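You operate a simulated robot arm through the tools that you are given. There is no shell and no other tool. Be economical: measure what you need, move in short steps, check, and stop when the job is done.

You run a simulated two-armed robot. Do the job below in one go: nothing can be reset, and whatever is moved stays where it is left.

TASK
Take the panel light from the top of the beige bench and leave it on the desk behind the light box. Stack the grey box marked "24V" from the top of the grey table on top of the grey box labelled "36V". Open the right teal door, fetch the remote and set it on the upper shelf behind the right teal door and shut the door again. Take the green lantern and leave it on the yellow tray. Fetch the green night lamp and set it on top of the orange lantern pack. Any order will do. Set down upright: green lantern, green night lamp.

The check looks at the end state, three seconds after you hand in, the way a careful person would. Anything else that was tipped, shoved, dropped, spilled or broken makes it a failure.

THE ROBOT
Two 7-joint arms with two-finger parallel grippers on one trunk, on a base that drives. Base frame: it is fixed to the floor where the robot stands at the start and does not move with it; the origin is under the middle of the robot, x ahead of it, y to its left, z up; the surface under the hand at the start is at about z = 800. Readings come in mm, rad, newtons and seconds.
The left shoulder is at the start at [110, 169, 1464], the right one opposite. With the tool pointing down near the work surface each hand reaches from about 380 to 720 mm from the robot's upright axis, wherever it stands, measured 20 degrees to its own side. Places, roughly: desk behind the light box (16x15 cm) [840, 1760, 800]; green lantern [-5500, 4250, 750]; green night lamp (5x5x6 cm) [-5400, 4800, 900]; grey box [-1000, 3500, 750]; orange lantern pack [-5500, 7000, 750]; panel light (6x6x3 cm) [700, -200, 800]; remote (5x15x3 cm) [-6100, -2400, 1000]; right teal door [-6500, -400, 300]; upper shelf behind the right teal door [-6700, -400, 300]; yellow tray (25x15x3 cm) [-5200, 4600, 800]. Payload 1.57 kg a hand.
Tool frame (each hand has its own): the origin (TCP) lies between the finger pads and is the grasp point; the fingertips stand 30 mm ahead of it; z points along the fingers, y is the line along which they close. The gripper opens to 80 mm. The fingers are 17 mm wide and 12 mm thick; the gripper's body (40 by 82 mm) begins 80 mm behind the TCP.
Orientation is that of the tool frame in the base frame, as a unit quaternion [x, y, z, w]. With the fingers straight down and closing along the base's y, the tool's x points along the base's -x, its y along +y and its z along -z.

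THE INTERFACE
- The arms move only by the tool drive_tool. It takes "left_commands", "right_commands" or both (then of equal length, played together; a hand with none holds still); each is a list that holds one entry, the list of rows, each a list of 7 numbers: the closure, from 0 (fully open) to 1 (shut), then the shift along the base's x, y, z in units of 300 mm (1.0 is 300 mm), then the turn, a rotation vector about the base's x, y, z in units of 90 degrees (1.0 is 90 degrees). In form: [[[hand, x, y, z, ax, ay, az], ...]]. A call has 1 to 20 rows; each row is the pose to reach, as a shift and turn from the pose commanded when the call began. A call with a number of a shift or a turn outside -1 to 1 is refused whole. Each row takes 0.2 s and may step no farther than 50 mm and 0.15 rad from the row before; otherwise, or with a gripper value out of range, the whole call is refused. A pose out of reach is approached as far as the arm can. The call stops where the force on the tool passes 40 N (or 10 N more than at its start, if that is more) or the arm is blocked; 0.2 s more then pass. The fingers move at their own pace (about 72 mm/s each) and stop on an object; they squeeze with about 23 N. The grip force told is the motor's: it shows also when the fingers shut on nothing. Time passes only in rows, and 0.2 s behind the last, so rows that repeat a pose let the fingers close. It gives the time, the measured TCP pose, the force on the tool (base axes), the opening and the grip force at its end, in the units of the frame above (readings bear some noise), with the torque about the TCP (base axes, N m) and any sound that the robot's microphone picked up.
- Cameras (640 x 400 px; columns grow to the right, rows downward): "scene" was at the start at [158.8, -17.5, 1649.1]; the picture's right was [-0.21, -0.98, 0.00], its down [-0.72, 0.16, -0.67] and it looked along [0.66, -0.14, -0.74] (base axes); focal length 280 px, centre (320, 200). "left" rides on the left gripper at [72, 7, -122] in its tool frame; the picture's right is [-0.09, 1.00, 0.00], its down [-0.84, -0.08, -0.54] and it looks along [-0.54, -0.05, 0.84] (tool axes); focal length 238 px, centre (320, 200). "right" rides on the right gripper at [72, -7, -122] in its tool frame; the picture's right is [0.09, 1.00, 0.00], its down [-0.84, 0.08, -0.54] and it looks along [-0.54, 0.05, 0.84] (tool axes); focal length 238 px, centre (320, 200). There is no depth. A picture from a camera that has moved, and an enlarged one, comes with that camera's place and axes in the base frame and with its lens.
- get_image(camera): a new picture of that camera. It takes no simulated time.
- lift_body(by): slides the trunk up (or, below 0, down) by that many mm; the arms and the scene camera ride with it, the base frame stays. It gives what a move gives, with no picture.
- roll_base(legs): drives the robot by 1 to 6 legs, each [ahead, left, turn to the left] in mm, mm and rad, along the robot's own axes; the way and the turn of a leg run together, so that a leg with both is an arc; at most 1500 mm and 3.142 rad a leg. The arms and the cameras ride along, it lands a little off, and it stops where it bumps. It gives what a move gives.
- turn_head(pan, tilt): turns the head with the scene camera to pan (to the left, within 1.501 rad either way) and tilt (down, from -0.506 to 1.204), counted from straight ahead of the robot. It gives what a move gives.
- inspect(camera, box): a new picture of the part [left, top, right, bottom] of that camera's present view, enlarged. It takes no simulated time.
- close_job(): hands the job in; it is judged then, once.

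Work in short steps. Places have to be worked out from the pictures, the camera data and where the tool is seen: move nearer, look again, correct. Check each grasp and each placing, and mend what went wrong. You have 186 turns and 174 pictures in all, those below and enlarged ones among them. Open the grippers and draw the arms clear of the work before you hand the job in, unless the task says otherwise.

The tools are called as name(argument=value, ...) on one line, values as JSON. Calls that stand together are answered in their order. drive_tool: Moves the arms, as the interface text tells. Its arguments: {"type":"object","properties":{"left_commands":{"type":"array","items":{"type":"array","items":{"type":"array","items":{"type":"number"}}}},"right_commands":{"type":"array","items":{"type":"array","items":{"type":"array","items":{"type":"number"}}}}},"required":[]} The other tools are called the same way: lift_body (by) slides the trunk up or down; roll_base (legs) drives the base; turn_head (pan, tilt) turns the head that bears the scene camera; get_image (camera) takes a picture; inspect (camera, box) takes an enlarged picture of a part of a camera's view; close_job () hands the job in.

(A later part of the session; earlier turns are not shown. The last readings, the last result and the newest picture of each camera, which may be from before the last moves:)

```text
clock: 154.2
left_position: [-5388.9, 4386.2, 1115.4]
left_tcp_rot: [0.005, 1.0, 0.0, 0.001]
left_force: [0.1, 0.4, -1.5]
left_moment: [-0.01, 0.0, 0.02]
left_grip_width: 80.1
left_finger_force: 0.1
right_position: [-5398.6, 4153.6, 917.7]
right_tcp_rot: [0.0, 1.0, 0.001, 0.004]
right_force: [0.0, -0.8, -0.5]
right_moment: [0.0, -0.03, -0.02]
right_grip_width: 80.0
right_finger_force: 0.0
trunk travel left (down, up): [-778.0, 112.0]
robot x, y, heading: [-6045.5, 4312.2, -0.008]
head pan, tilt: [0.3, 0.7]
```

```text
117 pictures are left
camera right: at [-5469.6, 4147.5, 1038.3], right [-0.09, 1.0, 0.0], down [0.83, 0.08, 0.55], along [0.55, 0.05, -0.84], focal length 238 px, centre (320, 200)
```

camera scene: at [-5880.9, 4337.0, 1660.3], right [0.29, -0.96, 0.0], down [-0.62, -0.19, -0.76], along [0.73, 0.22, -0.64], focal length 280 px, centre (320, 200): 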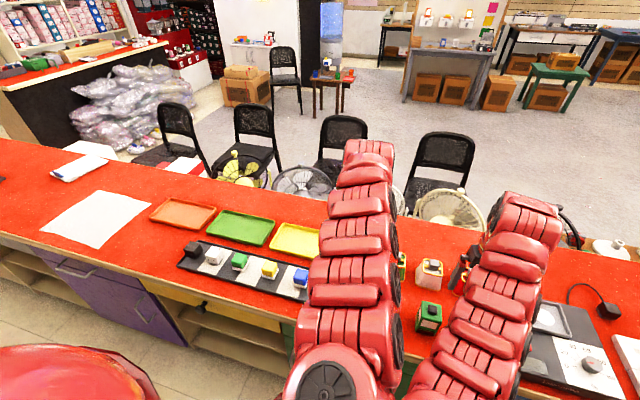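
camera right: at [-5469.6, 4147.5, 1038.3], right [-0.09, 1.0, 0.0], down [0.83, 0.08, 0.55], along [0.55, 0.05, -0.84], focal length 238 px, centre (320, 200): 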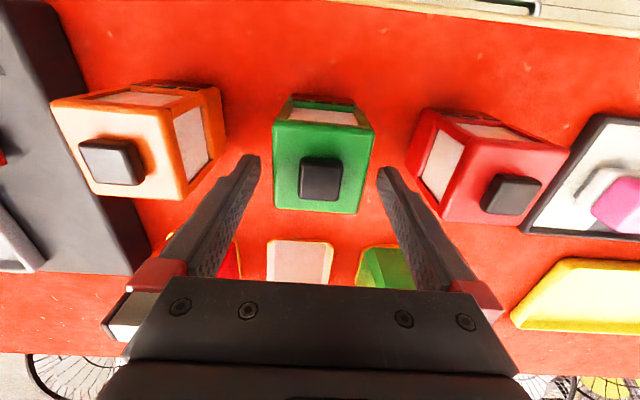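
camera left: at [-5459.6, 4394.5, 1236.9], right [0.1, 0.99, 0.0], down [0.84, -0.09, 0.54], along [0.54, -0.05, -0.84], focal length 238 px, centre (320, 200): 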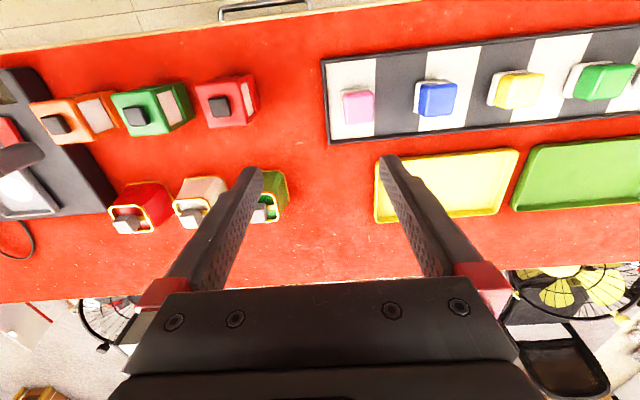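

Centred. Descend the rest and grip.

drive_tool(right_commands=[[[0, 0.005, 0, -0.1, 0, 0, 0], [0, 0.005, 0, -0.2, 0, 0, 0], [1, 0.005, 0, -0.2, 0, 0, 0], [1, 0.005, 0, -0.2, 0, 0, 0], [1, 0.005, 0, -0.2, 0, 0, 0]]])

get_image(camera="right")

```text
clock: 155.4
left_position: [-5386.8, 4387.0, 1116.0]
left_tcp_rot: [0.005, 1.0, 0.0, 0.001]
left_force: [0.5, -0.5, 0.5]
left_moment: [0.0, -0.01, 0.03]
left_grip_width: 80.0
left_finger_force: 0.0
right_position: [-5395.2, 4153.4, 857.8]
right_tcp_rot: [0.0, 1.0, 0.001, 0.004]
right_force: [0.6, 0.0, 0.3]
right_moment: [-0.06, 0.02, 0.05]
right_grip_width: 56.0
right_finger_force: 22.7
trunk travel left (down, up): [-778.0, 112.0]
robot x, y, heading: [-6044.4, 4311.7, -0.01]
head pan, tilt: [0.3, 0.7]
```

```text
116 pictures are left
camera right: at [-5466.7, 4147.1, 978.7], right [-0.09, 1.0, 0.0], down [0.83, 0.08, 0.55], along [0.55, 0.05, -0.84], focal length 238 px, centre (320, 200)
```

right: 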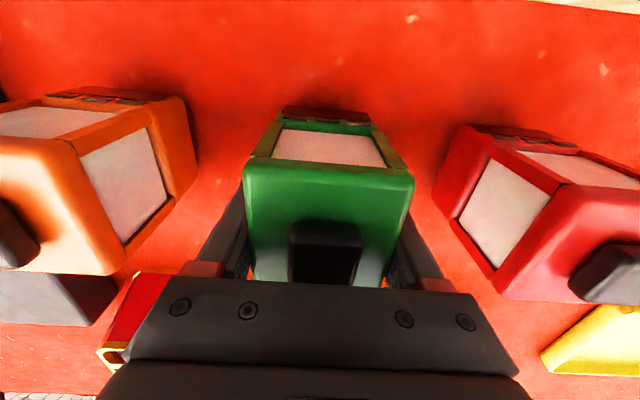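

Gripped (56 mm). I lift well above the neighbours, then reposition the base so the tray is in the right hand's reach.

drive_tool(right_commands=[[[1, 0, 0, 0.1, 0, 0, 0], [1, 0, 0, 0.25, 0, 0, 0], [1, 0, 0, 0.4, 0, 0, 0], [1, 0, 0, 0.5, 0, 0, 0], [1, 0, 0, 0.5, 0, 0, 0]]])

get_image(camera="right")

```text
clock: 156.6
left_position: [-5386.7, 4386.2, 1114.2]
left_tcp_rot: [0.005, 1.0, 0.001, 0.0]
left_force: [-0.1, 0.1, 0.6]
left_moment: [0.0, 0.01, 0.03]
left_grip_width: 79.9
left_finger_force: 0.0
right_position: [-5395.0, 4150.4, 1006.6]
right_tcp_rot: [0.0, 1.0, 0.002, 0.002]
right_force: [0.6, 0.0, -5.2]
right_moment: [0.01, -0.04, 0.02]
right_grip_width: 55.9
right_finger_force: 23.2
trunk travel left (down, up): [-778.0, 112.0]
robot x, y, heading: [-6041.4, 4311.4, -0.009]
head pan, tilt: [0.3, 0.7]
```

```text
115 pictures are left
camera right: at [-5466.8, 4144.5, 1127.1], right [-0.09, 1.0, 0.0], down [0.83, 0.08, 0.55], along [0.54, 0.05, -0.84], focal length 238 px, centre (320, 200)
```

right: 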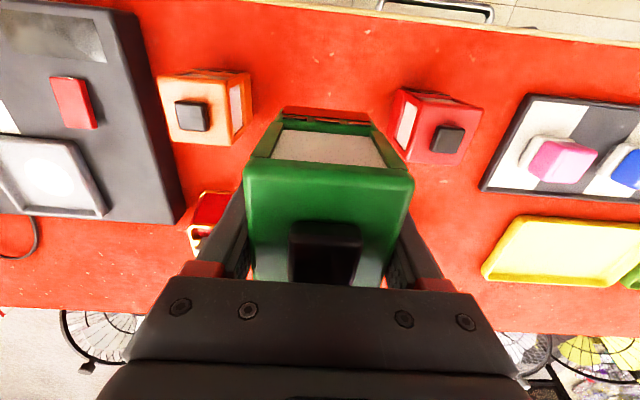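

Held firm. Drive left 500, ahead 140.

roll_base(legs=[[0, 500, 0], [140, 0, 0]])

get_image(camera="right")

get_image(camera="scene")

```text
clock: 160.5
left_position: [-5248.2, 4889.8, 1115.8]
left_tcp_rot: [-0.001, 1.0, 0.0, 0.001]
left_force: [-0.3, 0.2, 0.1]
left_moment: [0.0, 0.04, 0.01]
left_grip_width: 80.1
left_finger_force: 0.0
right_position: [-5253.0, 4655.0, 1007.2]
right_tcp_rot: [-0.006, 1.0, 0.002, 0.003]
right_force: [-0.3, -0.6, -3.8]
right_moment: [0.01, -0.07, 0.03]
right_grip_width: 55.9
right_finger_force: 23.2
trunk travel left (down, up): [-778.0, 112.0]
robot x, y, heading: [-5902.7, 4807.3, 0.0]
head pan, tilt: [0.3, 0.7]
```

```text
114 pictures are left
camera right: at [-5325.3, 4647.2, 1128.1], right [-0.1, 0.99, 0.0], down [0.83, 0.08, 0.55], along [0.55, 0.06, -0.84], focal length 238 px, centre (320, 200)
```

right: 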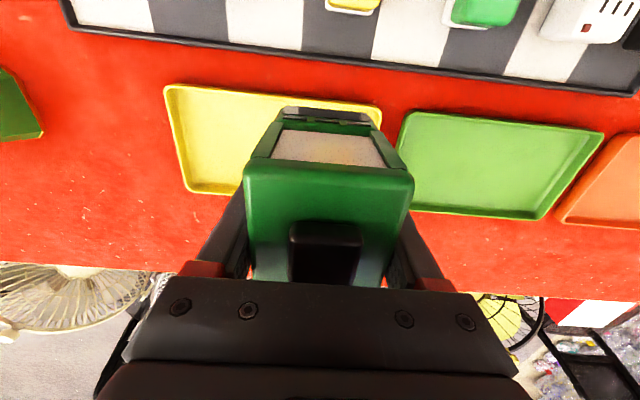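

```text
113 pictures are left
camera scene: at [-5741.0, 4834.8, 1660.5], right [0.3, -0.95, 0.0], down [-0.61, -0.19, -0.77], along [0.73, 0.23, -0.64], focal length 280 px, centre (320, 200)
```

scene: 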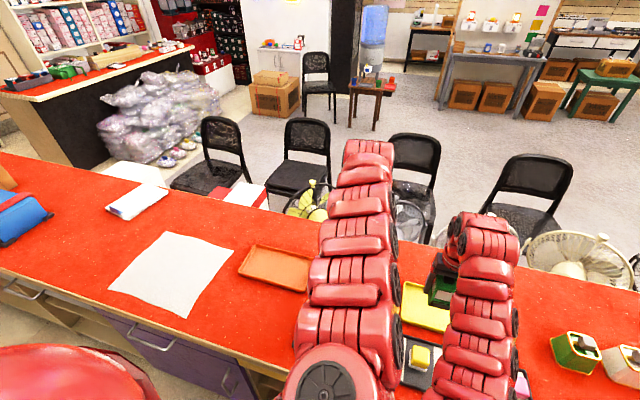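

Tray spans x -5271..-5131, y 4482..4725, centre (-5201,4603). I move over it and lower to z≈905.

drive_tool(right_commands=[[[1, 0.1, -0.1, 0, 0, 0, 0], [1, 0.173, -0.173, 0, 0, 0, 0], [1, 0.173, -0.173, -0.15, 0, 0, 0], [1, 0.173, -0.173, -0.3, 0, 0, 0], [1, 0.173, -0.173, -0.34, 0, 0, 0], [1, 0.173, -0.173, -0.34, 0, 0, 0]]])

get_image(camera="right")

```text
clock: 161.9
left_position: [-5245.4, 4890.0, 1114.8]
left_tcp_rot: [0.0, 1.0, 0.0, 0.001]
left_force: [0.2, 0.4, 0.1]
left_moment: [0.0, 0.0, 0.01]
left_grip_width: 79.8
left_finger_force: 0.1
right_position: [-5201.0, 4602.8, 904.9]
right_tcp_rot: [-0.005, 1.0, 0.001, 0.003]
right_force: [0.4, 0.2, -4.1]
right_moment: [-0.02, -0.04, -0.03]
right_grip_width: 55.8
right_finger_force: 22.9
trunk travel left (down, up): [-778.0, 112.0]
robot x, y, heading: [-5902.1, 4810.7, 0.004]
head pan, tilt: [0.3, 0.7]
```

```text
112 pictures are left
camera right: at [-5272.6, 4595.8, 1025.6], right [-0.1, 0.99, 0.0], down [0.83, 0.09, 0.55], along [0.54, 0.06, -0.84], focal length 238 px, centre (320, 200)
```

right: 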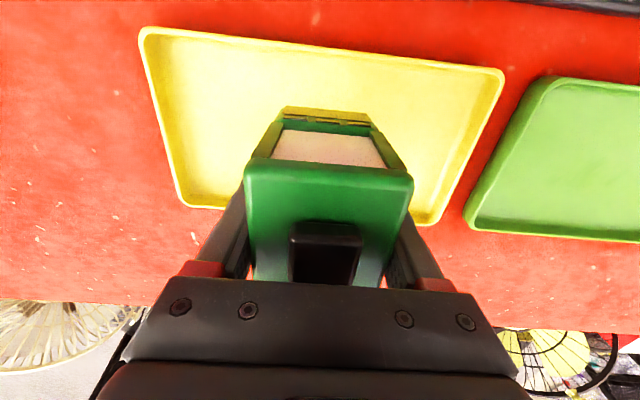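

Positioned over the tray. I lower gently until contact.

drive_tool(right_commands=[[[1, 0, 0, -0.03, 0, 0, 0], [1, 0, 0, -0.06, 0, 0, 0], [1, 0, 0, -0.09, 0, 0, 0], [1, 0, 0, -0.105, 0, 0, 0], [1, 0, 0, -0.12, 0, 0, 0]]])

```text
clock: 163.1
left_position: [-5245.8, 4889.7, 1115.5]
left_tcp_rot: [-0.001, 1.0, -0.001, 0.0]
left_force: [0.0, -1.1, -1.0]
left_moment: [0.05, -0.02, 0.02]
left_grip_width: 79.8
left_finger_force: 0.1
right_position: [-5209.5, 4603.2, 875.6]
right_tcp_rot: [-0.005, 1.0, 0.001, 0.004]
right_force: [-0.4, -0.4, -4.5]
right_moment: [0.02, -0.04, 0.0]
right_grip_width: 55.9
right_finger_force: 23.2
right hand out of reach, approached as far as the arm can: row 2, 3, 4, 5
trunk travel left (down, up): [-778.0, 112.0]
robot x, y, heading: [-5901.8, 4813.1, 0.007]
head pan, tilt: [0.3, 0.7]
```

At reach limit; I nudge the base 20 mm ahead and continue.

roll_base(legs=[[22, 0, 0]])

drive_tool(right_commands=[[[1, -0.04, 0, 0, 0, 0, 0], [1, -0.04, 0, -0.01, 0, 0, 0], [1, -0.04, 0, -0.02, 0, 0, 0], [1, -0.04, 0, -0.03, 0, 0, 0]]])

```text
clock: 163.9
left_position: [-5228.4, 4890.7, 1115.6]
left_tcp_rot: [0.0, 1.0, 0.0, 0.002]
left_force: [-0.9, 0.2, 0.4]
left_moment: [0.03, -0.05, 0.0]
left_grip_width: 80.0
left_finger_force: 0.1
right_position: [-5190.8, 4602.5, 878.7]
right_tcp_rot: [-0.005, 1.0, 0.001, 0.005]
right_force: [-0.2, -0.7, -3.7]
right_moment: [0.0, -0.08, 0.01]
right_grip_width: 55.7
right_finger_force: 22.8
trunk travel left (down, up): [-778.0, 112.0]
robot x, y, heading: [-5880.4, 4809.4, 0.001]
head pan, tilt: [0.3, 0.7]
```

```text
clock: 164.9
left_position: [-5225.7, 4889.6, 1114.7]
left_tcp_rot: [0.0, 1.0, 0.0, 0.0]
left_force: [0.7, -0.8, -0.4]
left_moment: [0.02, -0.04, -0.02]
left_grip_width: 80.2
left_finger_force: 0.1
right_position: [-5200.1, 4603.2, 865.8]
right_tcp_rot: [-0.005, 1.0, 0.0, 0.003]
right_force: [-1.0, -0.4, -4.0]
right_moment: [0.01, -0.06, 0.01]
right_grip_width: 56.0
right_finger_force: 23.1
trunk travel left (down, up): [-778.0, 112.0]
robot x, y, heading: [-5879.0, 4808.9, 0.004]
head pan, tilt: [0.3, 0.7]
```

Still no contact at 866; continue down in small steps.

drive_tool(right_commands=[[[1, 0, 0, -0.01, 0, 0, 0], [1, 0, 0, -0.015, 0, 0, 0], [1, 0, 0, -0.02, 0, 0, 0], [1, 0, 0, -0.02, 0, 0, 0]]])

```text
clock: 165.9
left_position: [-5225.2, 4889.4, 1115.3]
left_tcp_rot: [0.0, 1.0, -0.001, 0.002]
left_force: [0.6, 0.3, -0.8]
left_moment: [0.0, -0.01, -0.02]
left_grip_width: 79.9
left_finger_force: 0.1
right_position: [-5200.4, 4602.4, 861.4]
right_tcp_rot: [-0.005, 1.0, 0.0, 0.005]
right_force: [-1.2, -0.6, 12.9]
right_moment: [-0.19, 0.39, 0.0]
right_grip_width: 56.2
right_finger_force: 22.8
trunk travel left (down, up): [-778.0, 112.0]
robot x, y, heading: [-5880.3, 4809.8, 0.004]
head pan, tilt: [0.3, 0.7]
```

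Contact. Open and rise.

drive_tool(right_commands=[[[0.7, 0, 0, 0, 0, 0, 0], [0, 0, 0, 0, 0, 0, 0], [0, 0, 0, 0, 0, 0, 0], [0, 0, 0, 0.1, 0, 0, 0], [0, 0, 0, 0.25, 0, 0, 0], [0, 0, 0, 0.4, 0, 0, 0], [0, -0.1, 0, 0.45, 0, 0, 0]]])

get_image(camera="right")

```text
clock: 167.7
left_position: [-5225.3, 4888.7, 1114.8]
left_tcp_rot: [0.001, 1.0, 0.001, 0.001]
left_force: [1.0, -0.9, -0.8]
left_moment: [0.04, -0.01, -0.06]
left_grip_width: 80.1
left_finger_force: 0.0
right_position: [-5196.2, 4653.7, 1022.3]
right_tcp_rot: [-0.095, 0.995, -0.028, 0.027]
right_force: [0.2, -1.1, -0.9]
right_moment: [0.08, -0.03, 0.01]
right_grip_width: 80.0
right_finger_force: 0.0
trunk travel left (down, up): [-778.0, 112.0]
robot x, y, heading: [-5878.8, 4814.1, 0.003]
head pan, tilt: [0.3, 0.7]
stopped in row 7 (right hand): the arm was blocked; the commanded pose is now the measured one
```

```text
111 pictures are left
camera right: at [-5271.7, 4639.4, 1141.2], right [-0.28, 0.96, -0.07], down [0.77, 0.26, 0.57], along [0.57, 0.11, -0.82], focal length 238 px, centre (320, 200)
```

right: 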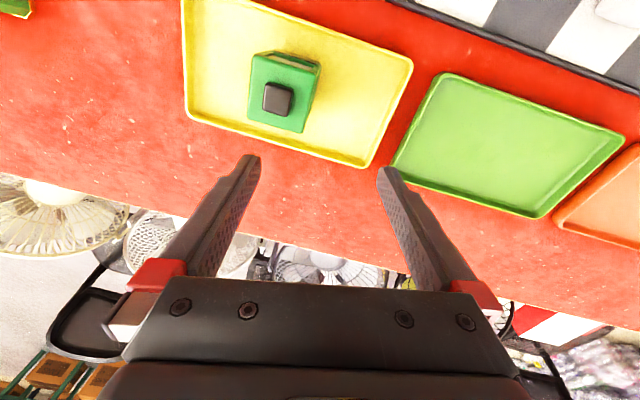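

The lantern stands upright in the tray. The right arm got blocked at the last row, so I look at the arms.

get_image(camera="scene")

get_image(camera="left")

```text
110 pictures are left
camera scene: at [-5719.4, 4834.1, 1660.4], right [0.3, -0.95, 0.0], down [-0.61, -0.19, -0.77], along [0.73, 0.23, -0.64], focal length 280 px, centre (320, 200)
```

scene: 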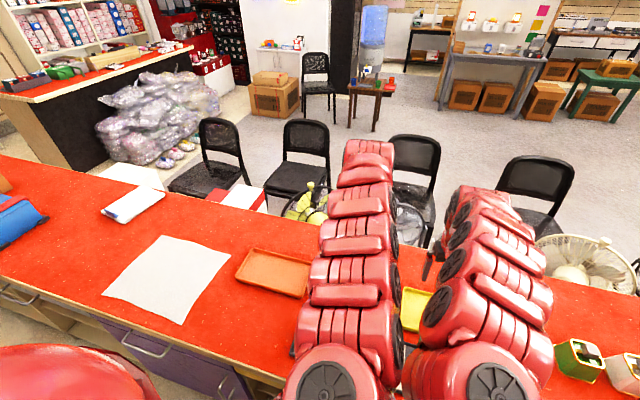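

```text
109 pictures are left
camera left: at [-5298.4, 4895.3, 1237.4], right [0.09, 1.0, 0.0], down [0.84, -0.08, 0.54], along [0.54, -0.05, -0.84], focal length 238 px, centre (320, 200)
```

left: 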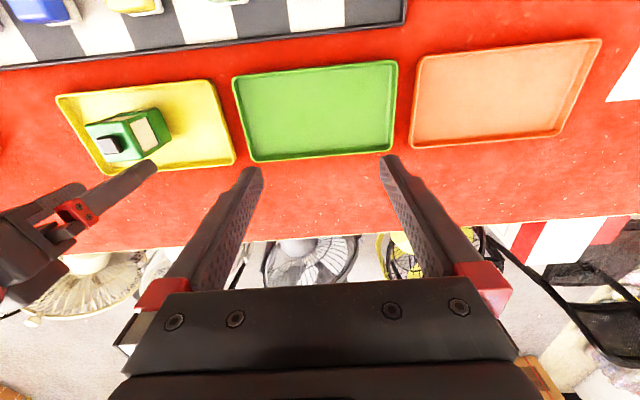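

The right elbow leans on the left arm. I move the left hand away (+y), then the right hand back to its own side.

drive_tool(left_commands=[[[0, 0, 0.15, 0, 0, 0, 0], [0, 0, 0.3, 0, 0, 0, 0], [0, 0, 0.45, 0, 0, 0, 0], [0, 0, 0.6, 0, 0, 0, 0]]])

drive_tool(right_commands=[[[0, 0, -0.1, 0, 0, 0, 0], [0, 0, -0.25, 0, 0, 0, 0], [0, 0, -0.4, 0, 0, 0, 0], [0, -0.05, -0.5, 0, 0.02, 0.02, -0.05], [0, -0.1, -0.6, 0, 0.03, 0.03, -0.1]]])

get_image(camera="scene")

```text
clock: 168.7
left_position: [-5225.6, 5070.6, 1113.3]
left_tcp_rot: [0.001, 1.0, 0.0, 0.0]
left_force: [-0.3, -0.5, -0.5]
left_moment: [-0.05, -0.01, 0.02]
left_grip_width: 80.1
left_finger_force: 0.0
right_position: [-5194.9, 4655.1, 1023.1]
right_tcp_rot: [-0.095, 0.995, -0.03, 0.025]
right_force: [-0.5, 0.4, 0.1]
right_moment: [-0.03, -0.02, 0.0]
right_grip_width: 80.0
right_finger_force: 0.1
trunk travel left (down, up): [-778.0, 112.0]
robot x, y, heading: [-5880.4, 4809.2, -0.007]
head pan, tilt: [0.3, 0.7]
```

```text
clock: 169.9
left_position: [-5225.8, 5067.1, 1114.4]
left_tcp_rot: [0.0, 1.0, 0.001, 0.0]
left_force: [-0.2, -0.1, 0.2]
left_moment: [0.0, 0.05, -0.04]
left_grip_width: 80.0
left_finger_force: 0.0
right_position: [-5225.5, 4473.0, 1022.6]
right_tcp_rot: [-0.016, 1.0, -0.005, 0.002]
right_force: [-0.5, 0.3, -0.9]
right_moment: [0.02, 0.02, 0.0]
right_grip_width: 79.9
right_finger_force: 0.1
trunk travel left (down, up): [-778.0, 112.0]
robot x, y, heading: [-5882.0, 4808.6, 0.004]
head pan, tilt: [0.3, 0.7]
```

```text
108 pictures are left
camera scene: at [-5718.4, 4833.8, 1660.3], right [0.3, -0.95, 0.0], down [-0.61, -0.19, -0.77], along [0.73, 0.23, -0.64], focal length 280 px, centre (320, 200)
```

scene: 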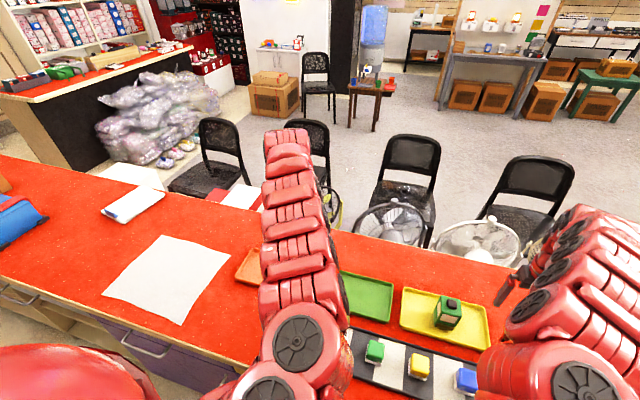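

Arms are clear. The green night lamp is about (-5377,4790), top z≈870. I back 120 and shift right 230 to put it in the left hand's zone.

roll_base(legs=[[-120, 0, 0], [0, -230, 0]])

get_image(camera="left")

```text
clock: 172.4
left_position: [-5344.6, 4837.0, 1113.6]
left_tcp_rot: [0.002, 1.0, 0.0, 0.001]
left_force: [-0.2, 0.1, 0.7]
left_moment: [-0.02, -0.04, -0.02]
left_grip_width: 80.1
left_finger_force: 0.1
right_position: [-5345.9, 4242.4, 1022.8]
right_tcp_rot: [-0.015, 1.0, -0.005, 0.002]
right_force: [-0.4, -0.8, -0.4]
right_moment: [0.01, -0.01, -0.02]
right_grip_width: 80.0
right_finger_force: 0.0
trunk travel left (down, up): [-778.0, 112.0]
robot x, y, heading: [-6006.5, 4586.0, -0.002]
head pan, tilt: [0.3, 0.7]
```

```text
107 pictures are left
camera left: at [-5417.2, 4844.3, 1236.1], right [0.1, 1.0, 0.0], down [0.84, -0.08, 0.54], along [0.54, -0.05, -0.84], focal length 238 px, centre (320, 200)
```

left: 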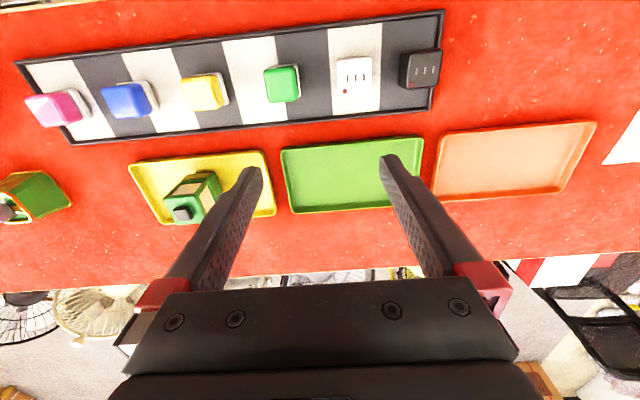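

Move the left hand above the green night lamp at (-5379,4788), z≈970.

drive_tool(left_commands=[[[0, -0.05, -0.08, -0.08, 0, 0, 0], [0, -0.11, -0.163, -0.2, 0, 0, 0], [0, -0.11, -0.163, -0.35, 0, 0, 0], [0, -0.113, -0.163, -0.48, 0, 0, 0], [0, -0.113, -0.163, -0.48, 0, 0, 0]]])

get_image(camera="left")

```text
clock: 173.7
left_position: [-5381.7, 4789.5, 970.9]
left_tcp_rot: [0.003, 1.0, 0.001, -0.001]
left_force: [-0.4, -0.2, -0.3]
left_moment: [0.04, -0.02, 0.0]
left_grip_width: 80.1
left_finger_force: 0.1
left hand out of reach, approached as far as the arm can: row 1, 2, 3
right_position: [-5347.6, 4240.8, 1022.5]
right_tcp_rot: [-0.015, 1.0, -0.006, 0.001]
right_force: [-1.3, -0.5, -0.3]
right_moment: [0.0, -0.02, -0.02]
right_grip_width: 80.2
right_finger_force: 0.0
trunk travel left (down, up): [-778.0, 112.0]
robot x, y, heading: [-5999.4, 4582.2, -0.004]
head pan, tilt: [0.3, 0.7]
```

```text
106 pictures are left
camera left: at [-5453.8, 4796.5, 1093.8], right [0.1, 1.0, 0.0], down [0.84, -0.08, 0.54], along [0.54, -0.05, -0.84], focal length 238 px, centre (320, 200)
```

left: 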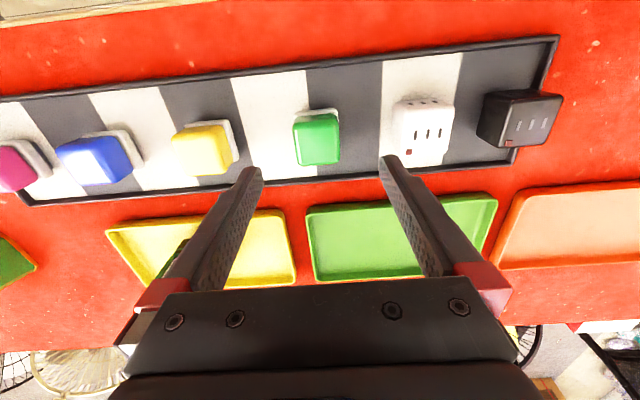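

Centred (target (-5381,4788)). Descend to TCP z≈862 and grip.

drive_tool(left_commands=[[[0, 0, -0.006, -0.15, 0, 0, 0], [0, 0, -0.006, -0.28, 0, 0, 0], [0, 0, -0.006, -0.363, 0, 0, 0], [0.3, 0, -0.006, -0.363, 0, 0, 0], [1, 0, -0.006, -0.363, 0, 0, 0], [1, 0, -0.006, -0.363, 0, 0, 0], [1, 0, -0.006, -0.363, 0, 0, 0]]])

get_image(camera="left")

```text
clock: 175.2
left_position: [-5378.3, 4788.6, 860.3]
left_tcp_rot: [0.003, 1.0, 0.0, 0.001]
left_force: [0.4, 0.4, 0.0]
left_moment: [0.01, 0.01, 0.01]
left_grip_width: 45.2
left_finger_force: 22.8
right_position: [-5345.8, 4240.7, 1022.1]
right_tcp_rot: [-0.015, 1.0, -0.006, 0.002]
right_force: [-0.2, -0.2, 0.6]
right_moment: [0.0, 0.0, -0.01]
right_grip_width: 79.8
right_finger_force: 0.0
trunk travel left (down, up): [-778.0, 112.0]
robot x, y, heading: [-6002.4, 4580.8, -0.001]
head pan, tilt: [0.3, 0.7]
```

```text
105 pictures are left
camera left: at [-5450.2, 4795.7, 982.5], right [0.1, 1.0, 0.0], down [0.84, -0.08, 0.54], along [0.54, -0.05, -0.84], focal length 238 px, centre (320, 200)
```

left: 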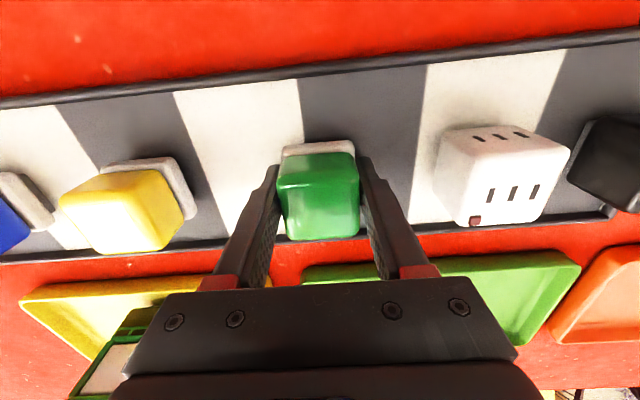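

Gripped. Lift straight up and check.

drive_tool(left_commands=[[[1, 0, 0, 0.05, 0, 0, 0], [1, 0, 0, 0.15, 0, 0, 0], [1, 0, 0, 0.3, 0, 0, 0], [1, 0, 0, 0.43, 0, 0, 0], [1, 0, 0, 0.43, 0, 0, 0]]])

get_image(camera="left")

turn_head(pan=1.2, tilt=0.5)

get_image(camera="scene")

```text
clock: 176.4
left_position: [-5379.9, 4790.0, 988.1]
left_tcp_rot: [0.002, 1.0, 0.0, 0.0]
left_force: [-0.1, 0.5, -0.8]
left_moment: [-0.01, -0.01, -0.01]
left_grip_width: 45.2
left_finger_force: 22.9
right_position: [-5345.9, 4243.0, 1022.4]
right_tcp_rot: [-0.015, 1.0, -0.006, 0.002]
right_force: [0.2, 0.8, -0.2]
right_moment: [0.02, 0.0, 0.01]
right_grip_width: 80.3
right_finger_force: 0.2
trunk travel left (down, up): [-778.0, 112.0]
robot x, y, heading: [-5995.7, 4581.8, 0.001]
head pan, tilt: [0.3, 0.7]
```

```text
104 pictures are left
camera left: at [-5451.7, 4797.7, 1110.4], right [0.1, 1.0, 0.0], down [0.84, -0.08, 0.54], along [0.54, -0.05, -0.84], focal length 238 px, centre (320, 200)
```

left: 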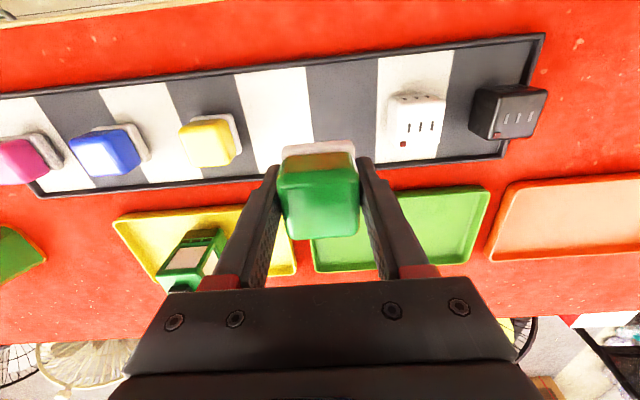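

```text
clock: 177.7
left_position: [-5379.4, 4789.5, 988.1]
left_tcp_rot: [0.002, 1.0, 0.0, 0.0]
left_force: [0.5, -0.1, 0.4]
left_moment: [0.02, -0.02, 0.01]
left_grip_width: 45.1
left_finger_force: 22.8
right_position: [-5347.6, 4240.8, 1022.0]
right_tcp_rot: [-0.014, 1.0, -0.004, 0.002]
right_force: [-0.2, -0.2, -0.6]
right_moment: [0.04, 0.0, 0.01]
right_grip_width: 79.8
right_finger_force: 0.1
trunk travel left (down, up): [-778.0, 112.0]
robot x, y, heading: [-6000.8, 4579.2, -0.001]
head pan, tilt: [1.201, 0.499]
```

```text
103 pictures are left
camera scene: at [-5885.9, 4665.0, 1678.0], right [0.93, -0.36, 0.0], down [-0.17, -0.45, -0.88], along [0.32, 0.82, -0.48], focal length 280 px, centre (320, 200)
```

scene: 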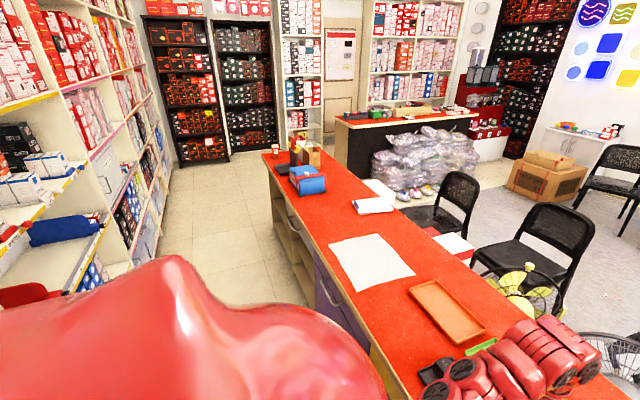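

The lamp is held. I zoom to the far end of the counter for the orange lantern pack.

inspect(camera="scene", box=[240, 120, 400, 220])

```text
4.00 times, centred on (320, 170) of scene
camera zoom: at [-5885.9, 4665.0, 1678.0], right [0.93, -0.36, 0.0], down [-0.17, -0.45, -0.88], along [0.32, 0.82, -0.48], focal length 1119 px, centre (320, 320)
```

zoom: 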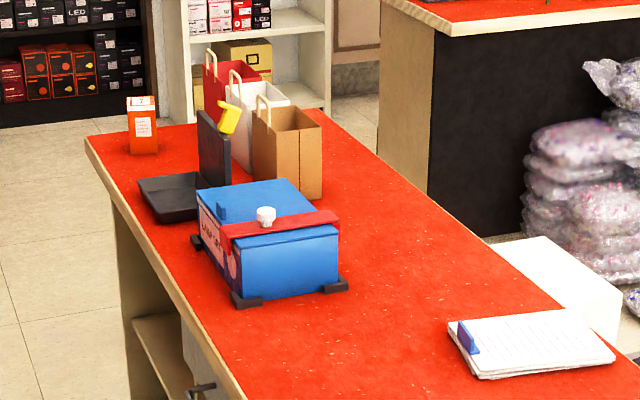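

The orange pack stands at the counter end near (-5390,7030), top z≈930. I raise the trunk 110 mm for clearance, back slightly and slide up the aisle, stopping short to look.

lift_body(by=110)

roll_base(legs=[[-70, 0, 0], [0, 1000, 0], [0, 650, 0]])

turn_head(pan=0.75, tilt=0.6)

get_image(camera="scene")

```text
clock: 179.1
left_position: [-5378.8, 4790.6, 1097.7]
left_tcp_rot: [0.002, 1.0, -0.001, 0.0]
left_force: [0.5, -0.8, 0.3]
left_moment: [0.02, -0.04, 0.02]
left_grip_width: 45.3
left_finger_force: 23.5
right_position: [-5345.7, 4241.2, 1132.5]
right_tcp_rot: [-0.014, 1.0, -0.005, 0.002]
right_force: [-0.2, -0.6, 0.6]
right_moment: [0.02, -0.01, 0.02]
right_grip_width: 80.0
right_finger_force: 0.0
trunk travel left (down, up): [-888.0, 2.0]
robot x, y, heading: [-6003.7, 4578.9, -0.007]
head pan, tilt: [1.201, 0.499]
```

```text
clock: 188.1
left_position: [-5446.1, 6444.4, 1098.2]
left_tcp_rot: [0.003, 1.0, 0.002, 0.0]
left_force: [0.4, 0.4, -1.0]
left_moment: [-0.01, -0.03, -0.02]
left_grip_width: 45.2
left_finger_force: 23.4
right_position: [-5412.9, 5895.3, 1131.5]
right_tcp_rot: [-0.015, 1.0, -0.005, 0.001]
right_force: [-0.9, 0.3, 0.2]
right_moment: [-0.01, -0.03, 0.0]
right_grip_width: 79.8
right_finger_force: 0.1
trunk travel left (down, up): [-888.0, 2.0]
robot x, y, heading: [-6069.1, 6235.0, -0.009]
head pan, tilt: [1.201, 0.499]
```

```text
clock: 189.0
left_position: [-5446.2, 6444.6, 1099.0]
left_tcp_rot: [0.003, 1.0, 0.0, 0.0]
left_force: [-0.3, 0.2, -1.5]
left_moment: [0.01, 0.0, 0.05]
left_grip_width: 44.9
left_finger_force: 23.4
right_position: [-5413.2, 5897.2, 1132.8]
right_tcp_rot: [-0.015, 1.0, -0.006, 0.002]
right_force: [0.0, 0.5, -0.3]
right_moment: [-0.02, -0.02, 0.0]
right_grip_width: 80.0
right_finger_force: 0.1
trunk travel left (down, up): [-888.0, 2.0]
robot x, y, heading: [-6066.2, 6234.8, -0.001]
head pan, tilt: [0.75, 0.6]
```

```text
101 pictures are left
camera scene: at [-5920.7, 6295.9, 1778.9], right [0.68, -0.73, 0.0], down [-0.41, -0.39, -0.83], along [0.6, 0.56, -0.56], focal length 280 px, centre (320, 200)
```

scene: 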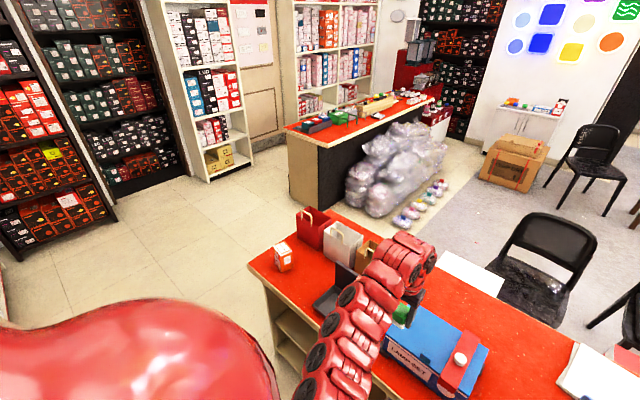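

I zoom on the orange pack's label.

inspect(camera="scene", box=[240, 200, 440, 325])

```text
3.20 times, centred on (340, 262) of scene
camera zoom: at [-5920.7, 6295.9, 1778.9], right [0.68, -0.73, 0.0], down [-0.41, -0.39, -0.83], along [0.6, 0.56, -0.56], focal length 895 px, centre (256, 0)
```

zoom: 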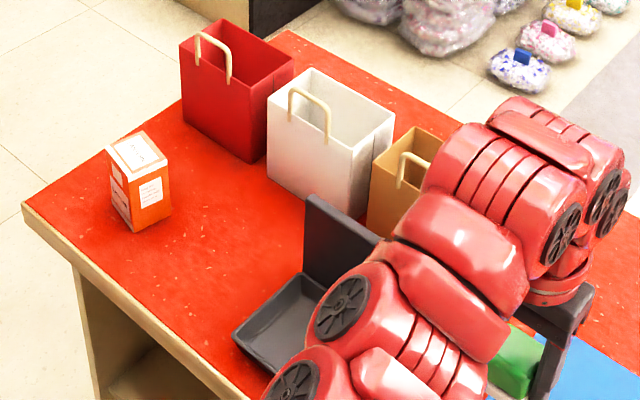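

It's an orange lantern carton standing at (-5383,7017). I slide 560 further left and look with the wrist camera.

roll_base(legs=[[0, 560, 0]])

get_image(camera="left")

```text
clock: 192.2
left_position: [-5446.9, 7001.5, 1097.2]
left_tcp_rot: [0.001, 1.0, 0.001, 0.0]
left_force: [-0.1, -0.6, -0.4]
left_moment: [0.02, -0.02, -0.03]
left_grip_width: 45.1
left_finger_force: 23.2
right_position: [-5412.2, 6452.8, 1131.7]
right_tcp_rot: [-0.014, 1.0, -0.005, 0.002]
right_force: [-0.9, 0.1, -0.2]
right_moment: [-0.02, 0.02, 0.02]
right_grip_width: 79.7
right_finger_force: 0.1
trunk travel left (down, up): [-888.0, 2.0]
robot x, y, heading: [-6067.2, 6791.0, -0.0]
head pan, tilt: [0.75, 0.6]
```

```text
99 pictures are left
camera left: at [-5518.3, 7008.4, 1220.6], right [0.1, 1.0, 0.0], down [0.84, -0.08, 0.54], along [0.54, -0.05, -0.84], focal length 238 px, centre (320, 200)
```

left: 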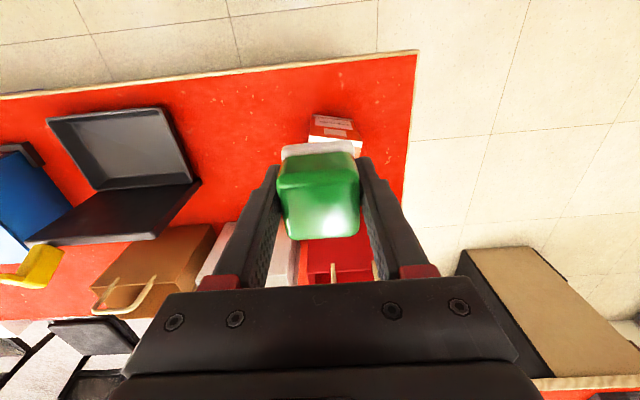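

I take the scene camera view toward the pack from here.

turn_head(pan=0.5, tilt=0.85)

get_image(camera="scene")

inspect(camera="left", box=[260, 90, 420, 190])

```text
clock: 193.0
left_position: [-5445.1, 7001.6, 1098.7]
left_tcp_rot: [0.002, 1.0, 0.001, 0.0]
left_force: [-0.1, -1.0, -0.7]
left_moment: [-0.03, 0.01, -0.02]
left_grip_width: 45.1
left_finger_force: 23.2
right_position: [-5412.9, 6454.6, 1133.0]
right_tcp_rot: [-0.014, 1.0, -0.005, 0.001]
right_force: [-0.3, 0.2, -0.6]
right_moment: [-0.03, -0.01, 0.01]
right_grip_width: 79.8
right_finger_force: 0.1
trunk travel left (down, up): [-888.0, 2.0]
robot x, y, heading: [-6068.8, 6793.2, -0.002]
head pan, tilt: [0.499, 0.85]
```

```text
98 pictures are left
camera scene: at [-5916.5, 6830.0, 1758.0], right [0.48, -0.88, 0.0], down [-0.66, -0.36, -0.66], along [0.58, 0.32, -0.75], focal length 280 px, centre (320, 200)
```

scene: 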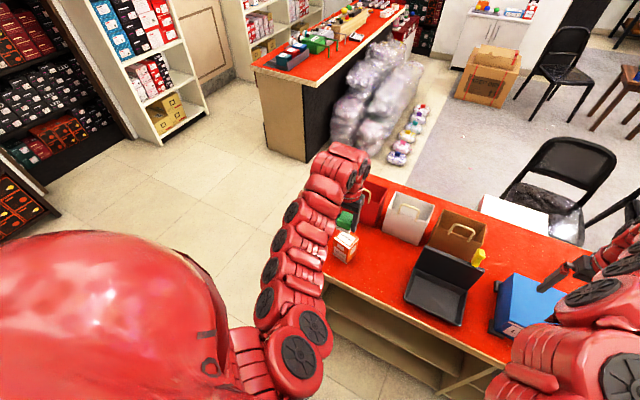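

```text
4.00 times, centred on (340, 140) of left
camera zoom: at [-5518.4, 7009.6, 1220.4], right [0.1, 1.0, 0.0], down [0.84, -0.08, 0.54], along [0.54, -0.05, -0.84], focal length 953 px, centre (240, 440)
```

zoom: 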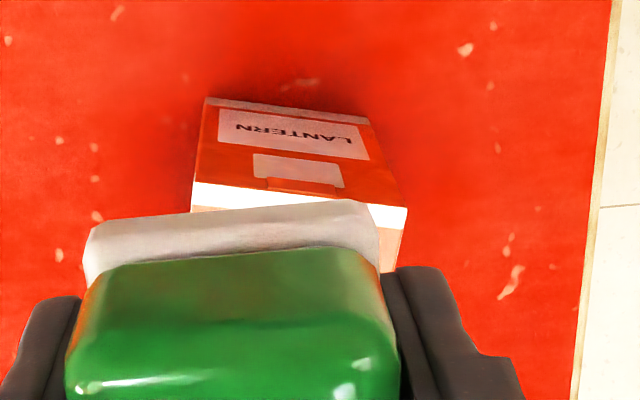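

The carton reads LANTERN; top at z≈923, centre ≈(-5388,7014), yaw≈-12°. I drive 60 ahead, then move the lamp above it and lower to z≈1000.

roll_base(legs=[[60, 0, 0]])

drive_tool(left_commands=[[[1, 0, 0.045, -0.05, 0, 0, -0.06], [1, 0, 0.045, -0.18, 0, 0, -0.13], [1, 0, 0.045, -0.3, 0, 0, -0.13], [1, 0, 0.045, -0.3, 0, 0, -0.13]]])

inspect(camera="left", box=[240, 80, 400, 250])

inspect(camera="scene", box=[260, 180, 420, 290])

```text
clock: 193.9
left_position: [-5390.7, 7003.5, 1100.5]
left_tcp_rot: [0.001, 1.0, 0.0, 0.003]
left_force: [-0.4, 0.3, -0.1]
left_moment: [-0.05, -0.03, -0.02]
left_grip_width: 45.1
left_finger_force: 22.9
right_position: [-5359.0, 6453.3, 1135.2]
right_tcp_rot: [-0.015, 1.0, -0.005, 0.004]
right_force: [-0.1, 0.5, 0.8]
right_moment: [0.03, -0.07, 0.01]
right_grip_width: 80.0
right_finger_force: 0.0
trunk travel left (down, up): [-888.0, 2.0]
robot x, y, heading: [-6009.1, 6791.3, -0.0]
head pan, tilt: [0.499, 0.85]
```

```text
clock: 194.9
left_position: [-5385.5, 7016.2, 1010.0]
left_tcp_rot: [0.103, 0.995, 0.002, 0.001]
left_force: [-0.1, 0.1, -0.8]
left_moment: [-0.02, -0.01, 0.01]
left_grip_width: 45.4
left_finger_force: 22.5
right_position: [-5355.7, 6453.9, 1132.4]
right_tcp_rot: [-0.015, 1.0, -0.006, 0.002]
right_force: [-1.0, -0.2, 0.0]
right_moment: [-0.03, -0.02, 0.0]
right_grip_width: 80.0
right_finger_force: 0.1
trunk travel left (down, up): [-888.0, 2.0]
robot x, y, heading: [-6010.1, 6794.3, 0.001]
head pan, tilt: [0.499, 0.85]
```

```text
2.35 times, centred on (320, 165) of left
camera zoom: at [-5456.7, 7037.4, 1132.2], right [0.3, 0.96, 0.0], down [0.8, -0.25, 0.54], along [0.52, -0.16, -0.84], focal length 561 px, centre (320, 282)
```

zoom: 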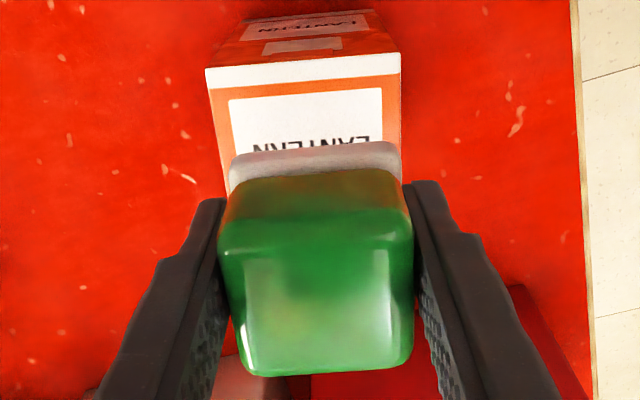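

```text
3.64 times, centred on (340, 235) of scene
camera zoom: at [-5859.3, 6829.5, 1758.2], right [0.48, -0.88, 0.0], down [-0.66, -0.36, -0.66], along [0.58, 0.32, -0.75], focal length 1017 px, centre (247, 73)
```

zoom: 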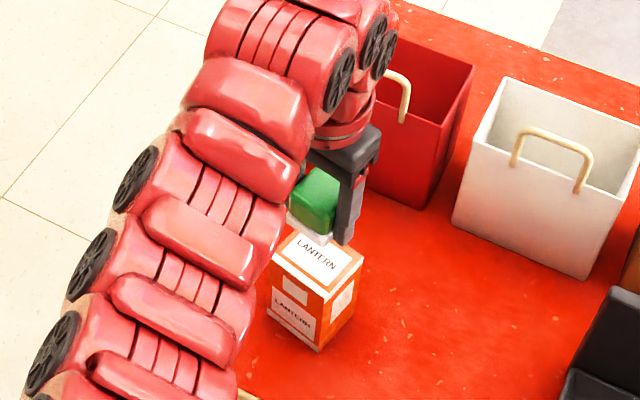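

Orientation matches. I shift -4 mm in y and lower in steps looking for contact.

drive_tool(left_commands=[[[1, 0.008, -0.013, 0, 0, 0, 0], [1, 0.008, -0.013, -0.06, 0, 0, 0], [1, 0.008, -0.013, -0.1, 0, 0, 0], [1, 0.008, -0.013, -0.115, 0, 0, 0], [1, 0.008, -0.013, -0.115, 0, 0, 0]]])

inspect(camera="scene", box=[290, 210, 370, 280])

```text
clock: 196.2
left_position: [-5385.3, 7011.2, 975.0]
left_tcp_rot: [0.104, 0.995, 0.001, 0.001]
left_force: [-0.2, 0.1, -0.9]
left_moment: [-0.01, -0.01, 0.0]
left_grip_width: 44.8
left_finger_force: 23.3
right_position: [-5353.3, 6453.9, 1132.3]
right_tcp_rot: [-0.015, 1.0, -0.006, 0.001]
right_force: [0.7, 0.6, 0.1]
right_moment: [0.0, -0.04, 0.05]
right_grip_width: 80.0
right_finger_force: 0.1
trunk travel left (down, up): [-888.0, 2.0]
robot x, y, heading: [-6008.6, 6793.4, 0.001]
head pan, tilt: [0.499, 0.85]
```

```text
5.71 times, centred on (330, 245) of scene
camera zoom: at [-5858.1, 6829.4, 1758.0], right [0.48, -0.88, 0.0], down [-0.66, -0.36, -0.66], along [0.58, 0.32, -0.75], focal length 1598 px, centre (263, -57)
```

zoom: 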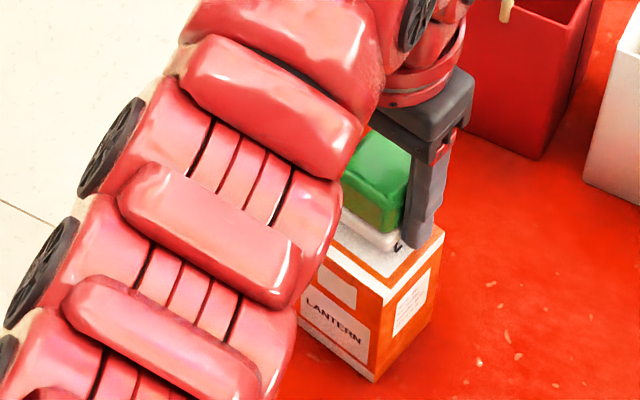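

Close now. Continue downward slowly.

drive_tool(left_commands=[[[1, 0, 0, -0.01, 0, 0, 0], [1, 0, 0, -0.02, 0, 0, 0], [1, 0, 0, -0.027, 0, 0, 0], [1, 0, 0, -0.027, 0, 0, 0]]])

inspect(camera="left", box=[240, 80, 400, 250])

```text
clock: 197.2
left_position: [-5384.9, 7012.5, 965.9]
left_tcp_rot: [0.104, 0.995, -0.001, -0.001]
left_force: [-0.1, -0.1, -0.3]
left_moment: [-0.01, -0.02, -0.01]
left_grip_width: 45.1
left_finger_force: 23.0
right_position: [-5354.5, 6452.5, 1131.8]
right_tcp_rot: [-0.014, 1.0, -0.006, 0.001]
right_force: [0.2, -0.1, -0.5]
right_moment: [0.01, 0.02, -0.02]
right_grip_width: 80.0
right_finger_force: 0.0
trunk travel left (down, up): [-888.0, 2.0]
robot x, y, heading: [-6008.2, 6792.5, 0.0]
head pan, tilt: [0.499, 0.85]
```

```text
2.35 times, centred on (320, 165) of left
camera zoom: at [-5454.7, 7033.2, 1088.2], right [0.3, 0.96, 0.0], down [0.8, -0.25, 0.54], along [0.52, -0.16, -0.84], focal length 561 px, centre (320, 282)
```

zoom: 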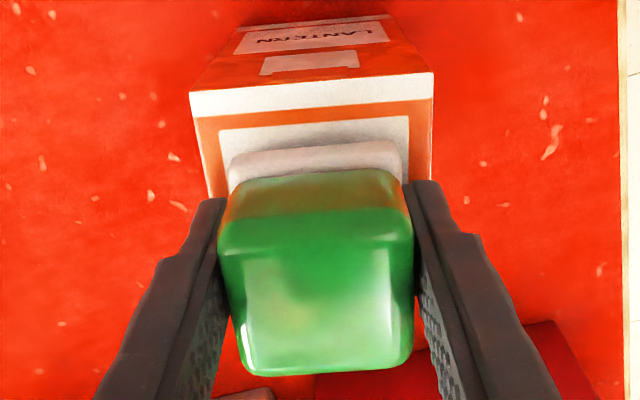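

Laterally centred; shift the lamp 6 mm toward me for better depth centring, then lower to contact.

drive_tool(left_commands=[[[1, -0.02, 0.004, 0, 0, 0, 0], [1, -0.02, 0.004, -0.007, 0, 0, 0], [1, -0.02, 0.004, -0.013, 0, 0, 0], [1, -0.02, 0.004, -0.02, 0, 0, 0], [1, -0.02, 0.004, -0.02, 0, 0, 0]]])

```text
clock: 198.3
left_position: [-5391.6, 7011.9, 961.9]
left_tcp_rot: [0.103, 0.995, 0.0, 0.001]
left_force: [2.2, 2.6, 20.7]
left_moment: [0.06, -0.09, 0.07]
left_grip_width: 45.2
left_finger_force: 23.1
right_position: [-5354.9, 6453.5, 1133.8]
right_tcp_rot: [-0.015, 1.0, -0.005, 0.003]
right_force: [0.1, 0.2, 0.4]
right_moment: [0.0, 0.02, 0.01]
right_grip_width: 80.0
right_finger_force: 0.1
trunk travel left (down, up): [-888.0, 2.0]
robot x, y, heading: [-6005.8, 6792.7, 0.006]
head pan, tilt: [0.499, 0.85]
```

Contact (≈20 N). Release gently and rise straight up.

drive_tool(left_commands=[[[0.85, 0, 0, 0.005, 0, 0, 0], [0.5, 0, 0, 0.005, 0, 0, 0], [0, 0, 0, 0.005, 0, 0, 0], [0, 0, 0, 0.005, 0, 0, 0], [0, 0, 0, 0.12, 0, 0, 0], [0, 0, 0, 0.27, 0, 0, 0], [0, 0, 0, 0.4, 0, 0, 0]]])

get_image(camera="left")

inspect(camera="scene", box=[290, 200, 370, 280])

```text
clock: 199.9
left_position: [-5390.5, 7011.2, 1081.2]
left_tcp_rot: [0.104, 0.995, 0.0, 0.001]
left_force: [-0.4, -0.4, -0.8]
left_moment: [0.01, -0.01, 0.0]
left_grip_width: 80.2
left_finger_force: 0.1
right_position: [-5354.3, 6454.4, 1133.1]
right_tcp_rot: [-0.016, 1.0, -0.006, 0.003]
right_force: [-0.3, -0.2, 0.3]
right_moment: [0.0, 0.02, -0.02]
right_grip_width: 79.9
right_finger_force: 0.1
trunk travel left (down, up): [-888.0, 2.0]
robot x, y, heading: [-6009.8, 6794.0, 0.002]
head pan, tilt: [0.499, 0.85]
```

```text
92 pictures are left
camera left: at [-5460.5, 7031.8, 1202.9], right [0.29, 0.96, 0.0], down [0.8, -0.25, 0.54], along [0.52, -0.16, -0.84], focal length 238 px, centre (320, 200)
```

left: 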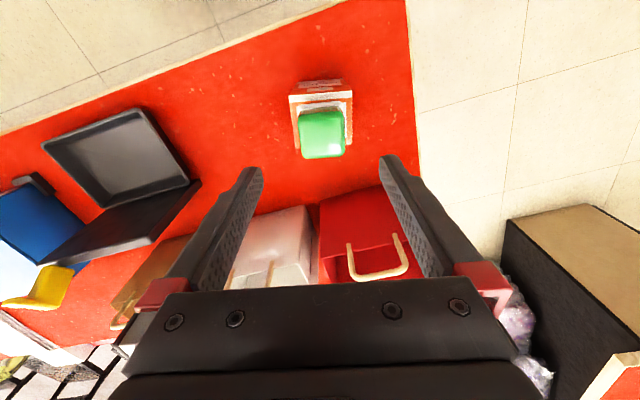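

```text
5.00 times, centred on (330, 240) of scene
camera zoom: at [-5858.9, 6828.7, 1758.1], right [0.48, -0.88, 0.0], down [-0.66, -0.36, -0.66], along [0.58, 0.32, -0.75], focal length 1399 px, centre (270, 0)
```

zoom: 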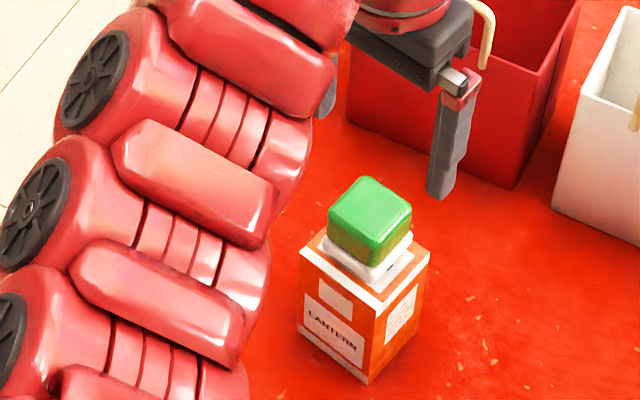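

The night lamp sits upright on the LANTERN carton. I return along the aisle toward the open floor.

roll_base(legs=[[-50, 0, 0], [0, -1500, 0], [0, -1400, 0]])

roll_base(legs=[[0, -1450, 0], [750, 0, 0], [0, -650, 0]])

turn_head(pan=-1.45, tilt=0.4)

get_image(camera="scene")

```text
clock: 214.4
left_position: [-5425.0, 4126.4, 1080.3]
left_tcp_rot: [0.103, 0.995, 0.0, -0.001]
left_force: [-0.6, 0.3, 0.4]
left_moment: [-0.02, 0.01, 0.0]
left_grip_width: 79.9
left_finger_force: 0.0
right_position: [-5387.1, 3569.2, 1132.1]
right_tcp_rot: [-0.015, 1.0, -0.005, 0.002]
right_force: [-0.4, -1.2, 0.8]
right_moment: [0.01, 0.03, -0.01]
right_grip_width: 80.0
right_finger_force: 0.0
trunk travel left (down, up): [-888.0, 2.0]
robot x, y, heading: [-6040.8, 3909.2, 0.003]
head pan, tilt: [0.499, 0.85]
```

```text
clock: 228.6
left_position: [-4661.6, 2028.5, 1080.2]
left_tcp_rot: [0.099, 0.995, 0.0, 0.0]
left_force: [0.6, -0.2, 0.5]
left_moment: [-0.03, -0.01, 0.0]
left_grip_width: 80.1
left_finger_force: 0.2
right_position: [-4619.3, 1472.1, 1132.4]
right_tcp_rot: [-0.02, 1.0, -0.005, 0.003]
right_force: [-0.4, -0.7, -0.1]
right_moment: [0.0, 0.0, 0.05]
right_grip_width: 80.0
right_finger_force: 0.0
trunk travel left (down, up): [-888.0, 2.0]
robot x, y, heading: [-5278.7, 1803.0, 0.006]
head pan, tilt: [0.499, 0.85]
```

```text
clock: 230.4
left_position: [-4661.7, 2027.8, 1080.0]
left_tcp_rot: [0.099, 0.995, 0.002, -0.001]
left_force: [-0.9, 0.7, -0.8]
left_moment: [0.01, -0.02, 0.01]
left_grip_width: 80.0
left_finger_force: 0.1
right_position: [-4620.8, 1472.9, 1132.3]
right_tcp_rot: [-0.02, 1.0, -0.004, 0.001]
right_force: [0.8, -0.8, 0.3]
right_moment: [0.02, 0.01, -0.02]
right_grip_width: 80.3
right_finger_force: 0.0
trunk travel left (down, up): [-888.0, 2.0]
robot x, y, heading: [-5273.3, 1802.7, 0.008]
head pan, tilt: [-1.45, 0.4]
```

```text
90 pictures are left
camera scene: at [-5183.5, 1712.6, 1797.1], right [-0.99, -0.13, 0.0], down [-0.05, 0.39, -0.92], along [0.12, -0.91, -0.39], focal length 280 px, centre (320, 200)
```

scene: 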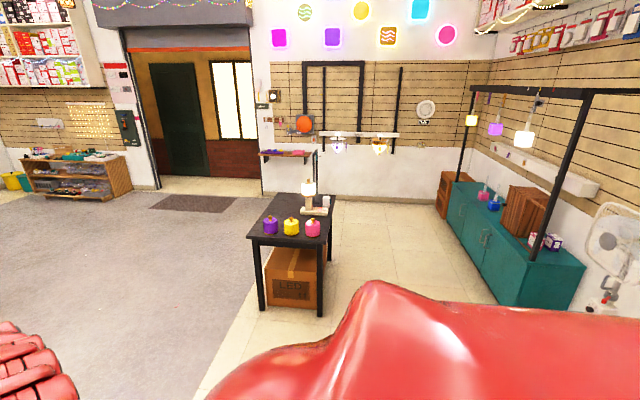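

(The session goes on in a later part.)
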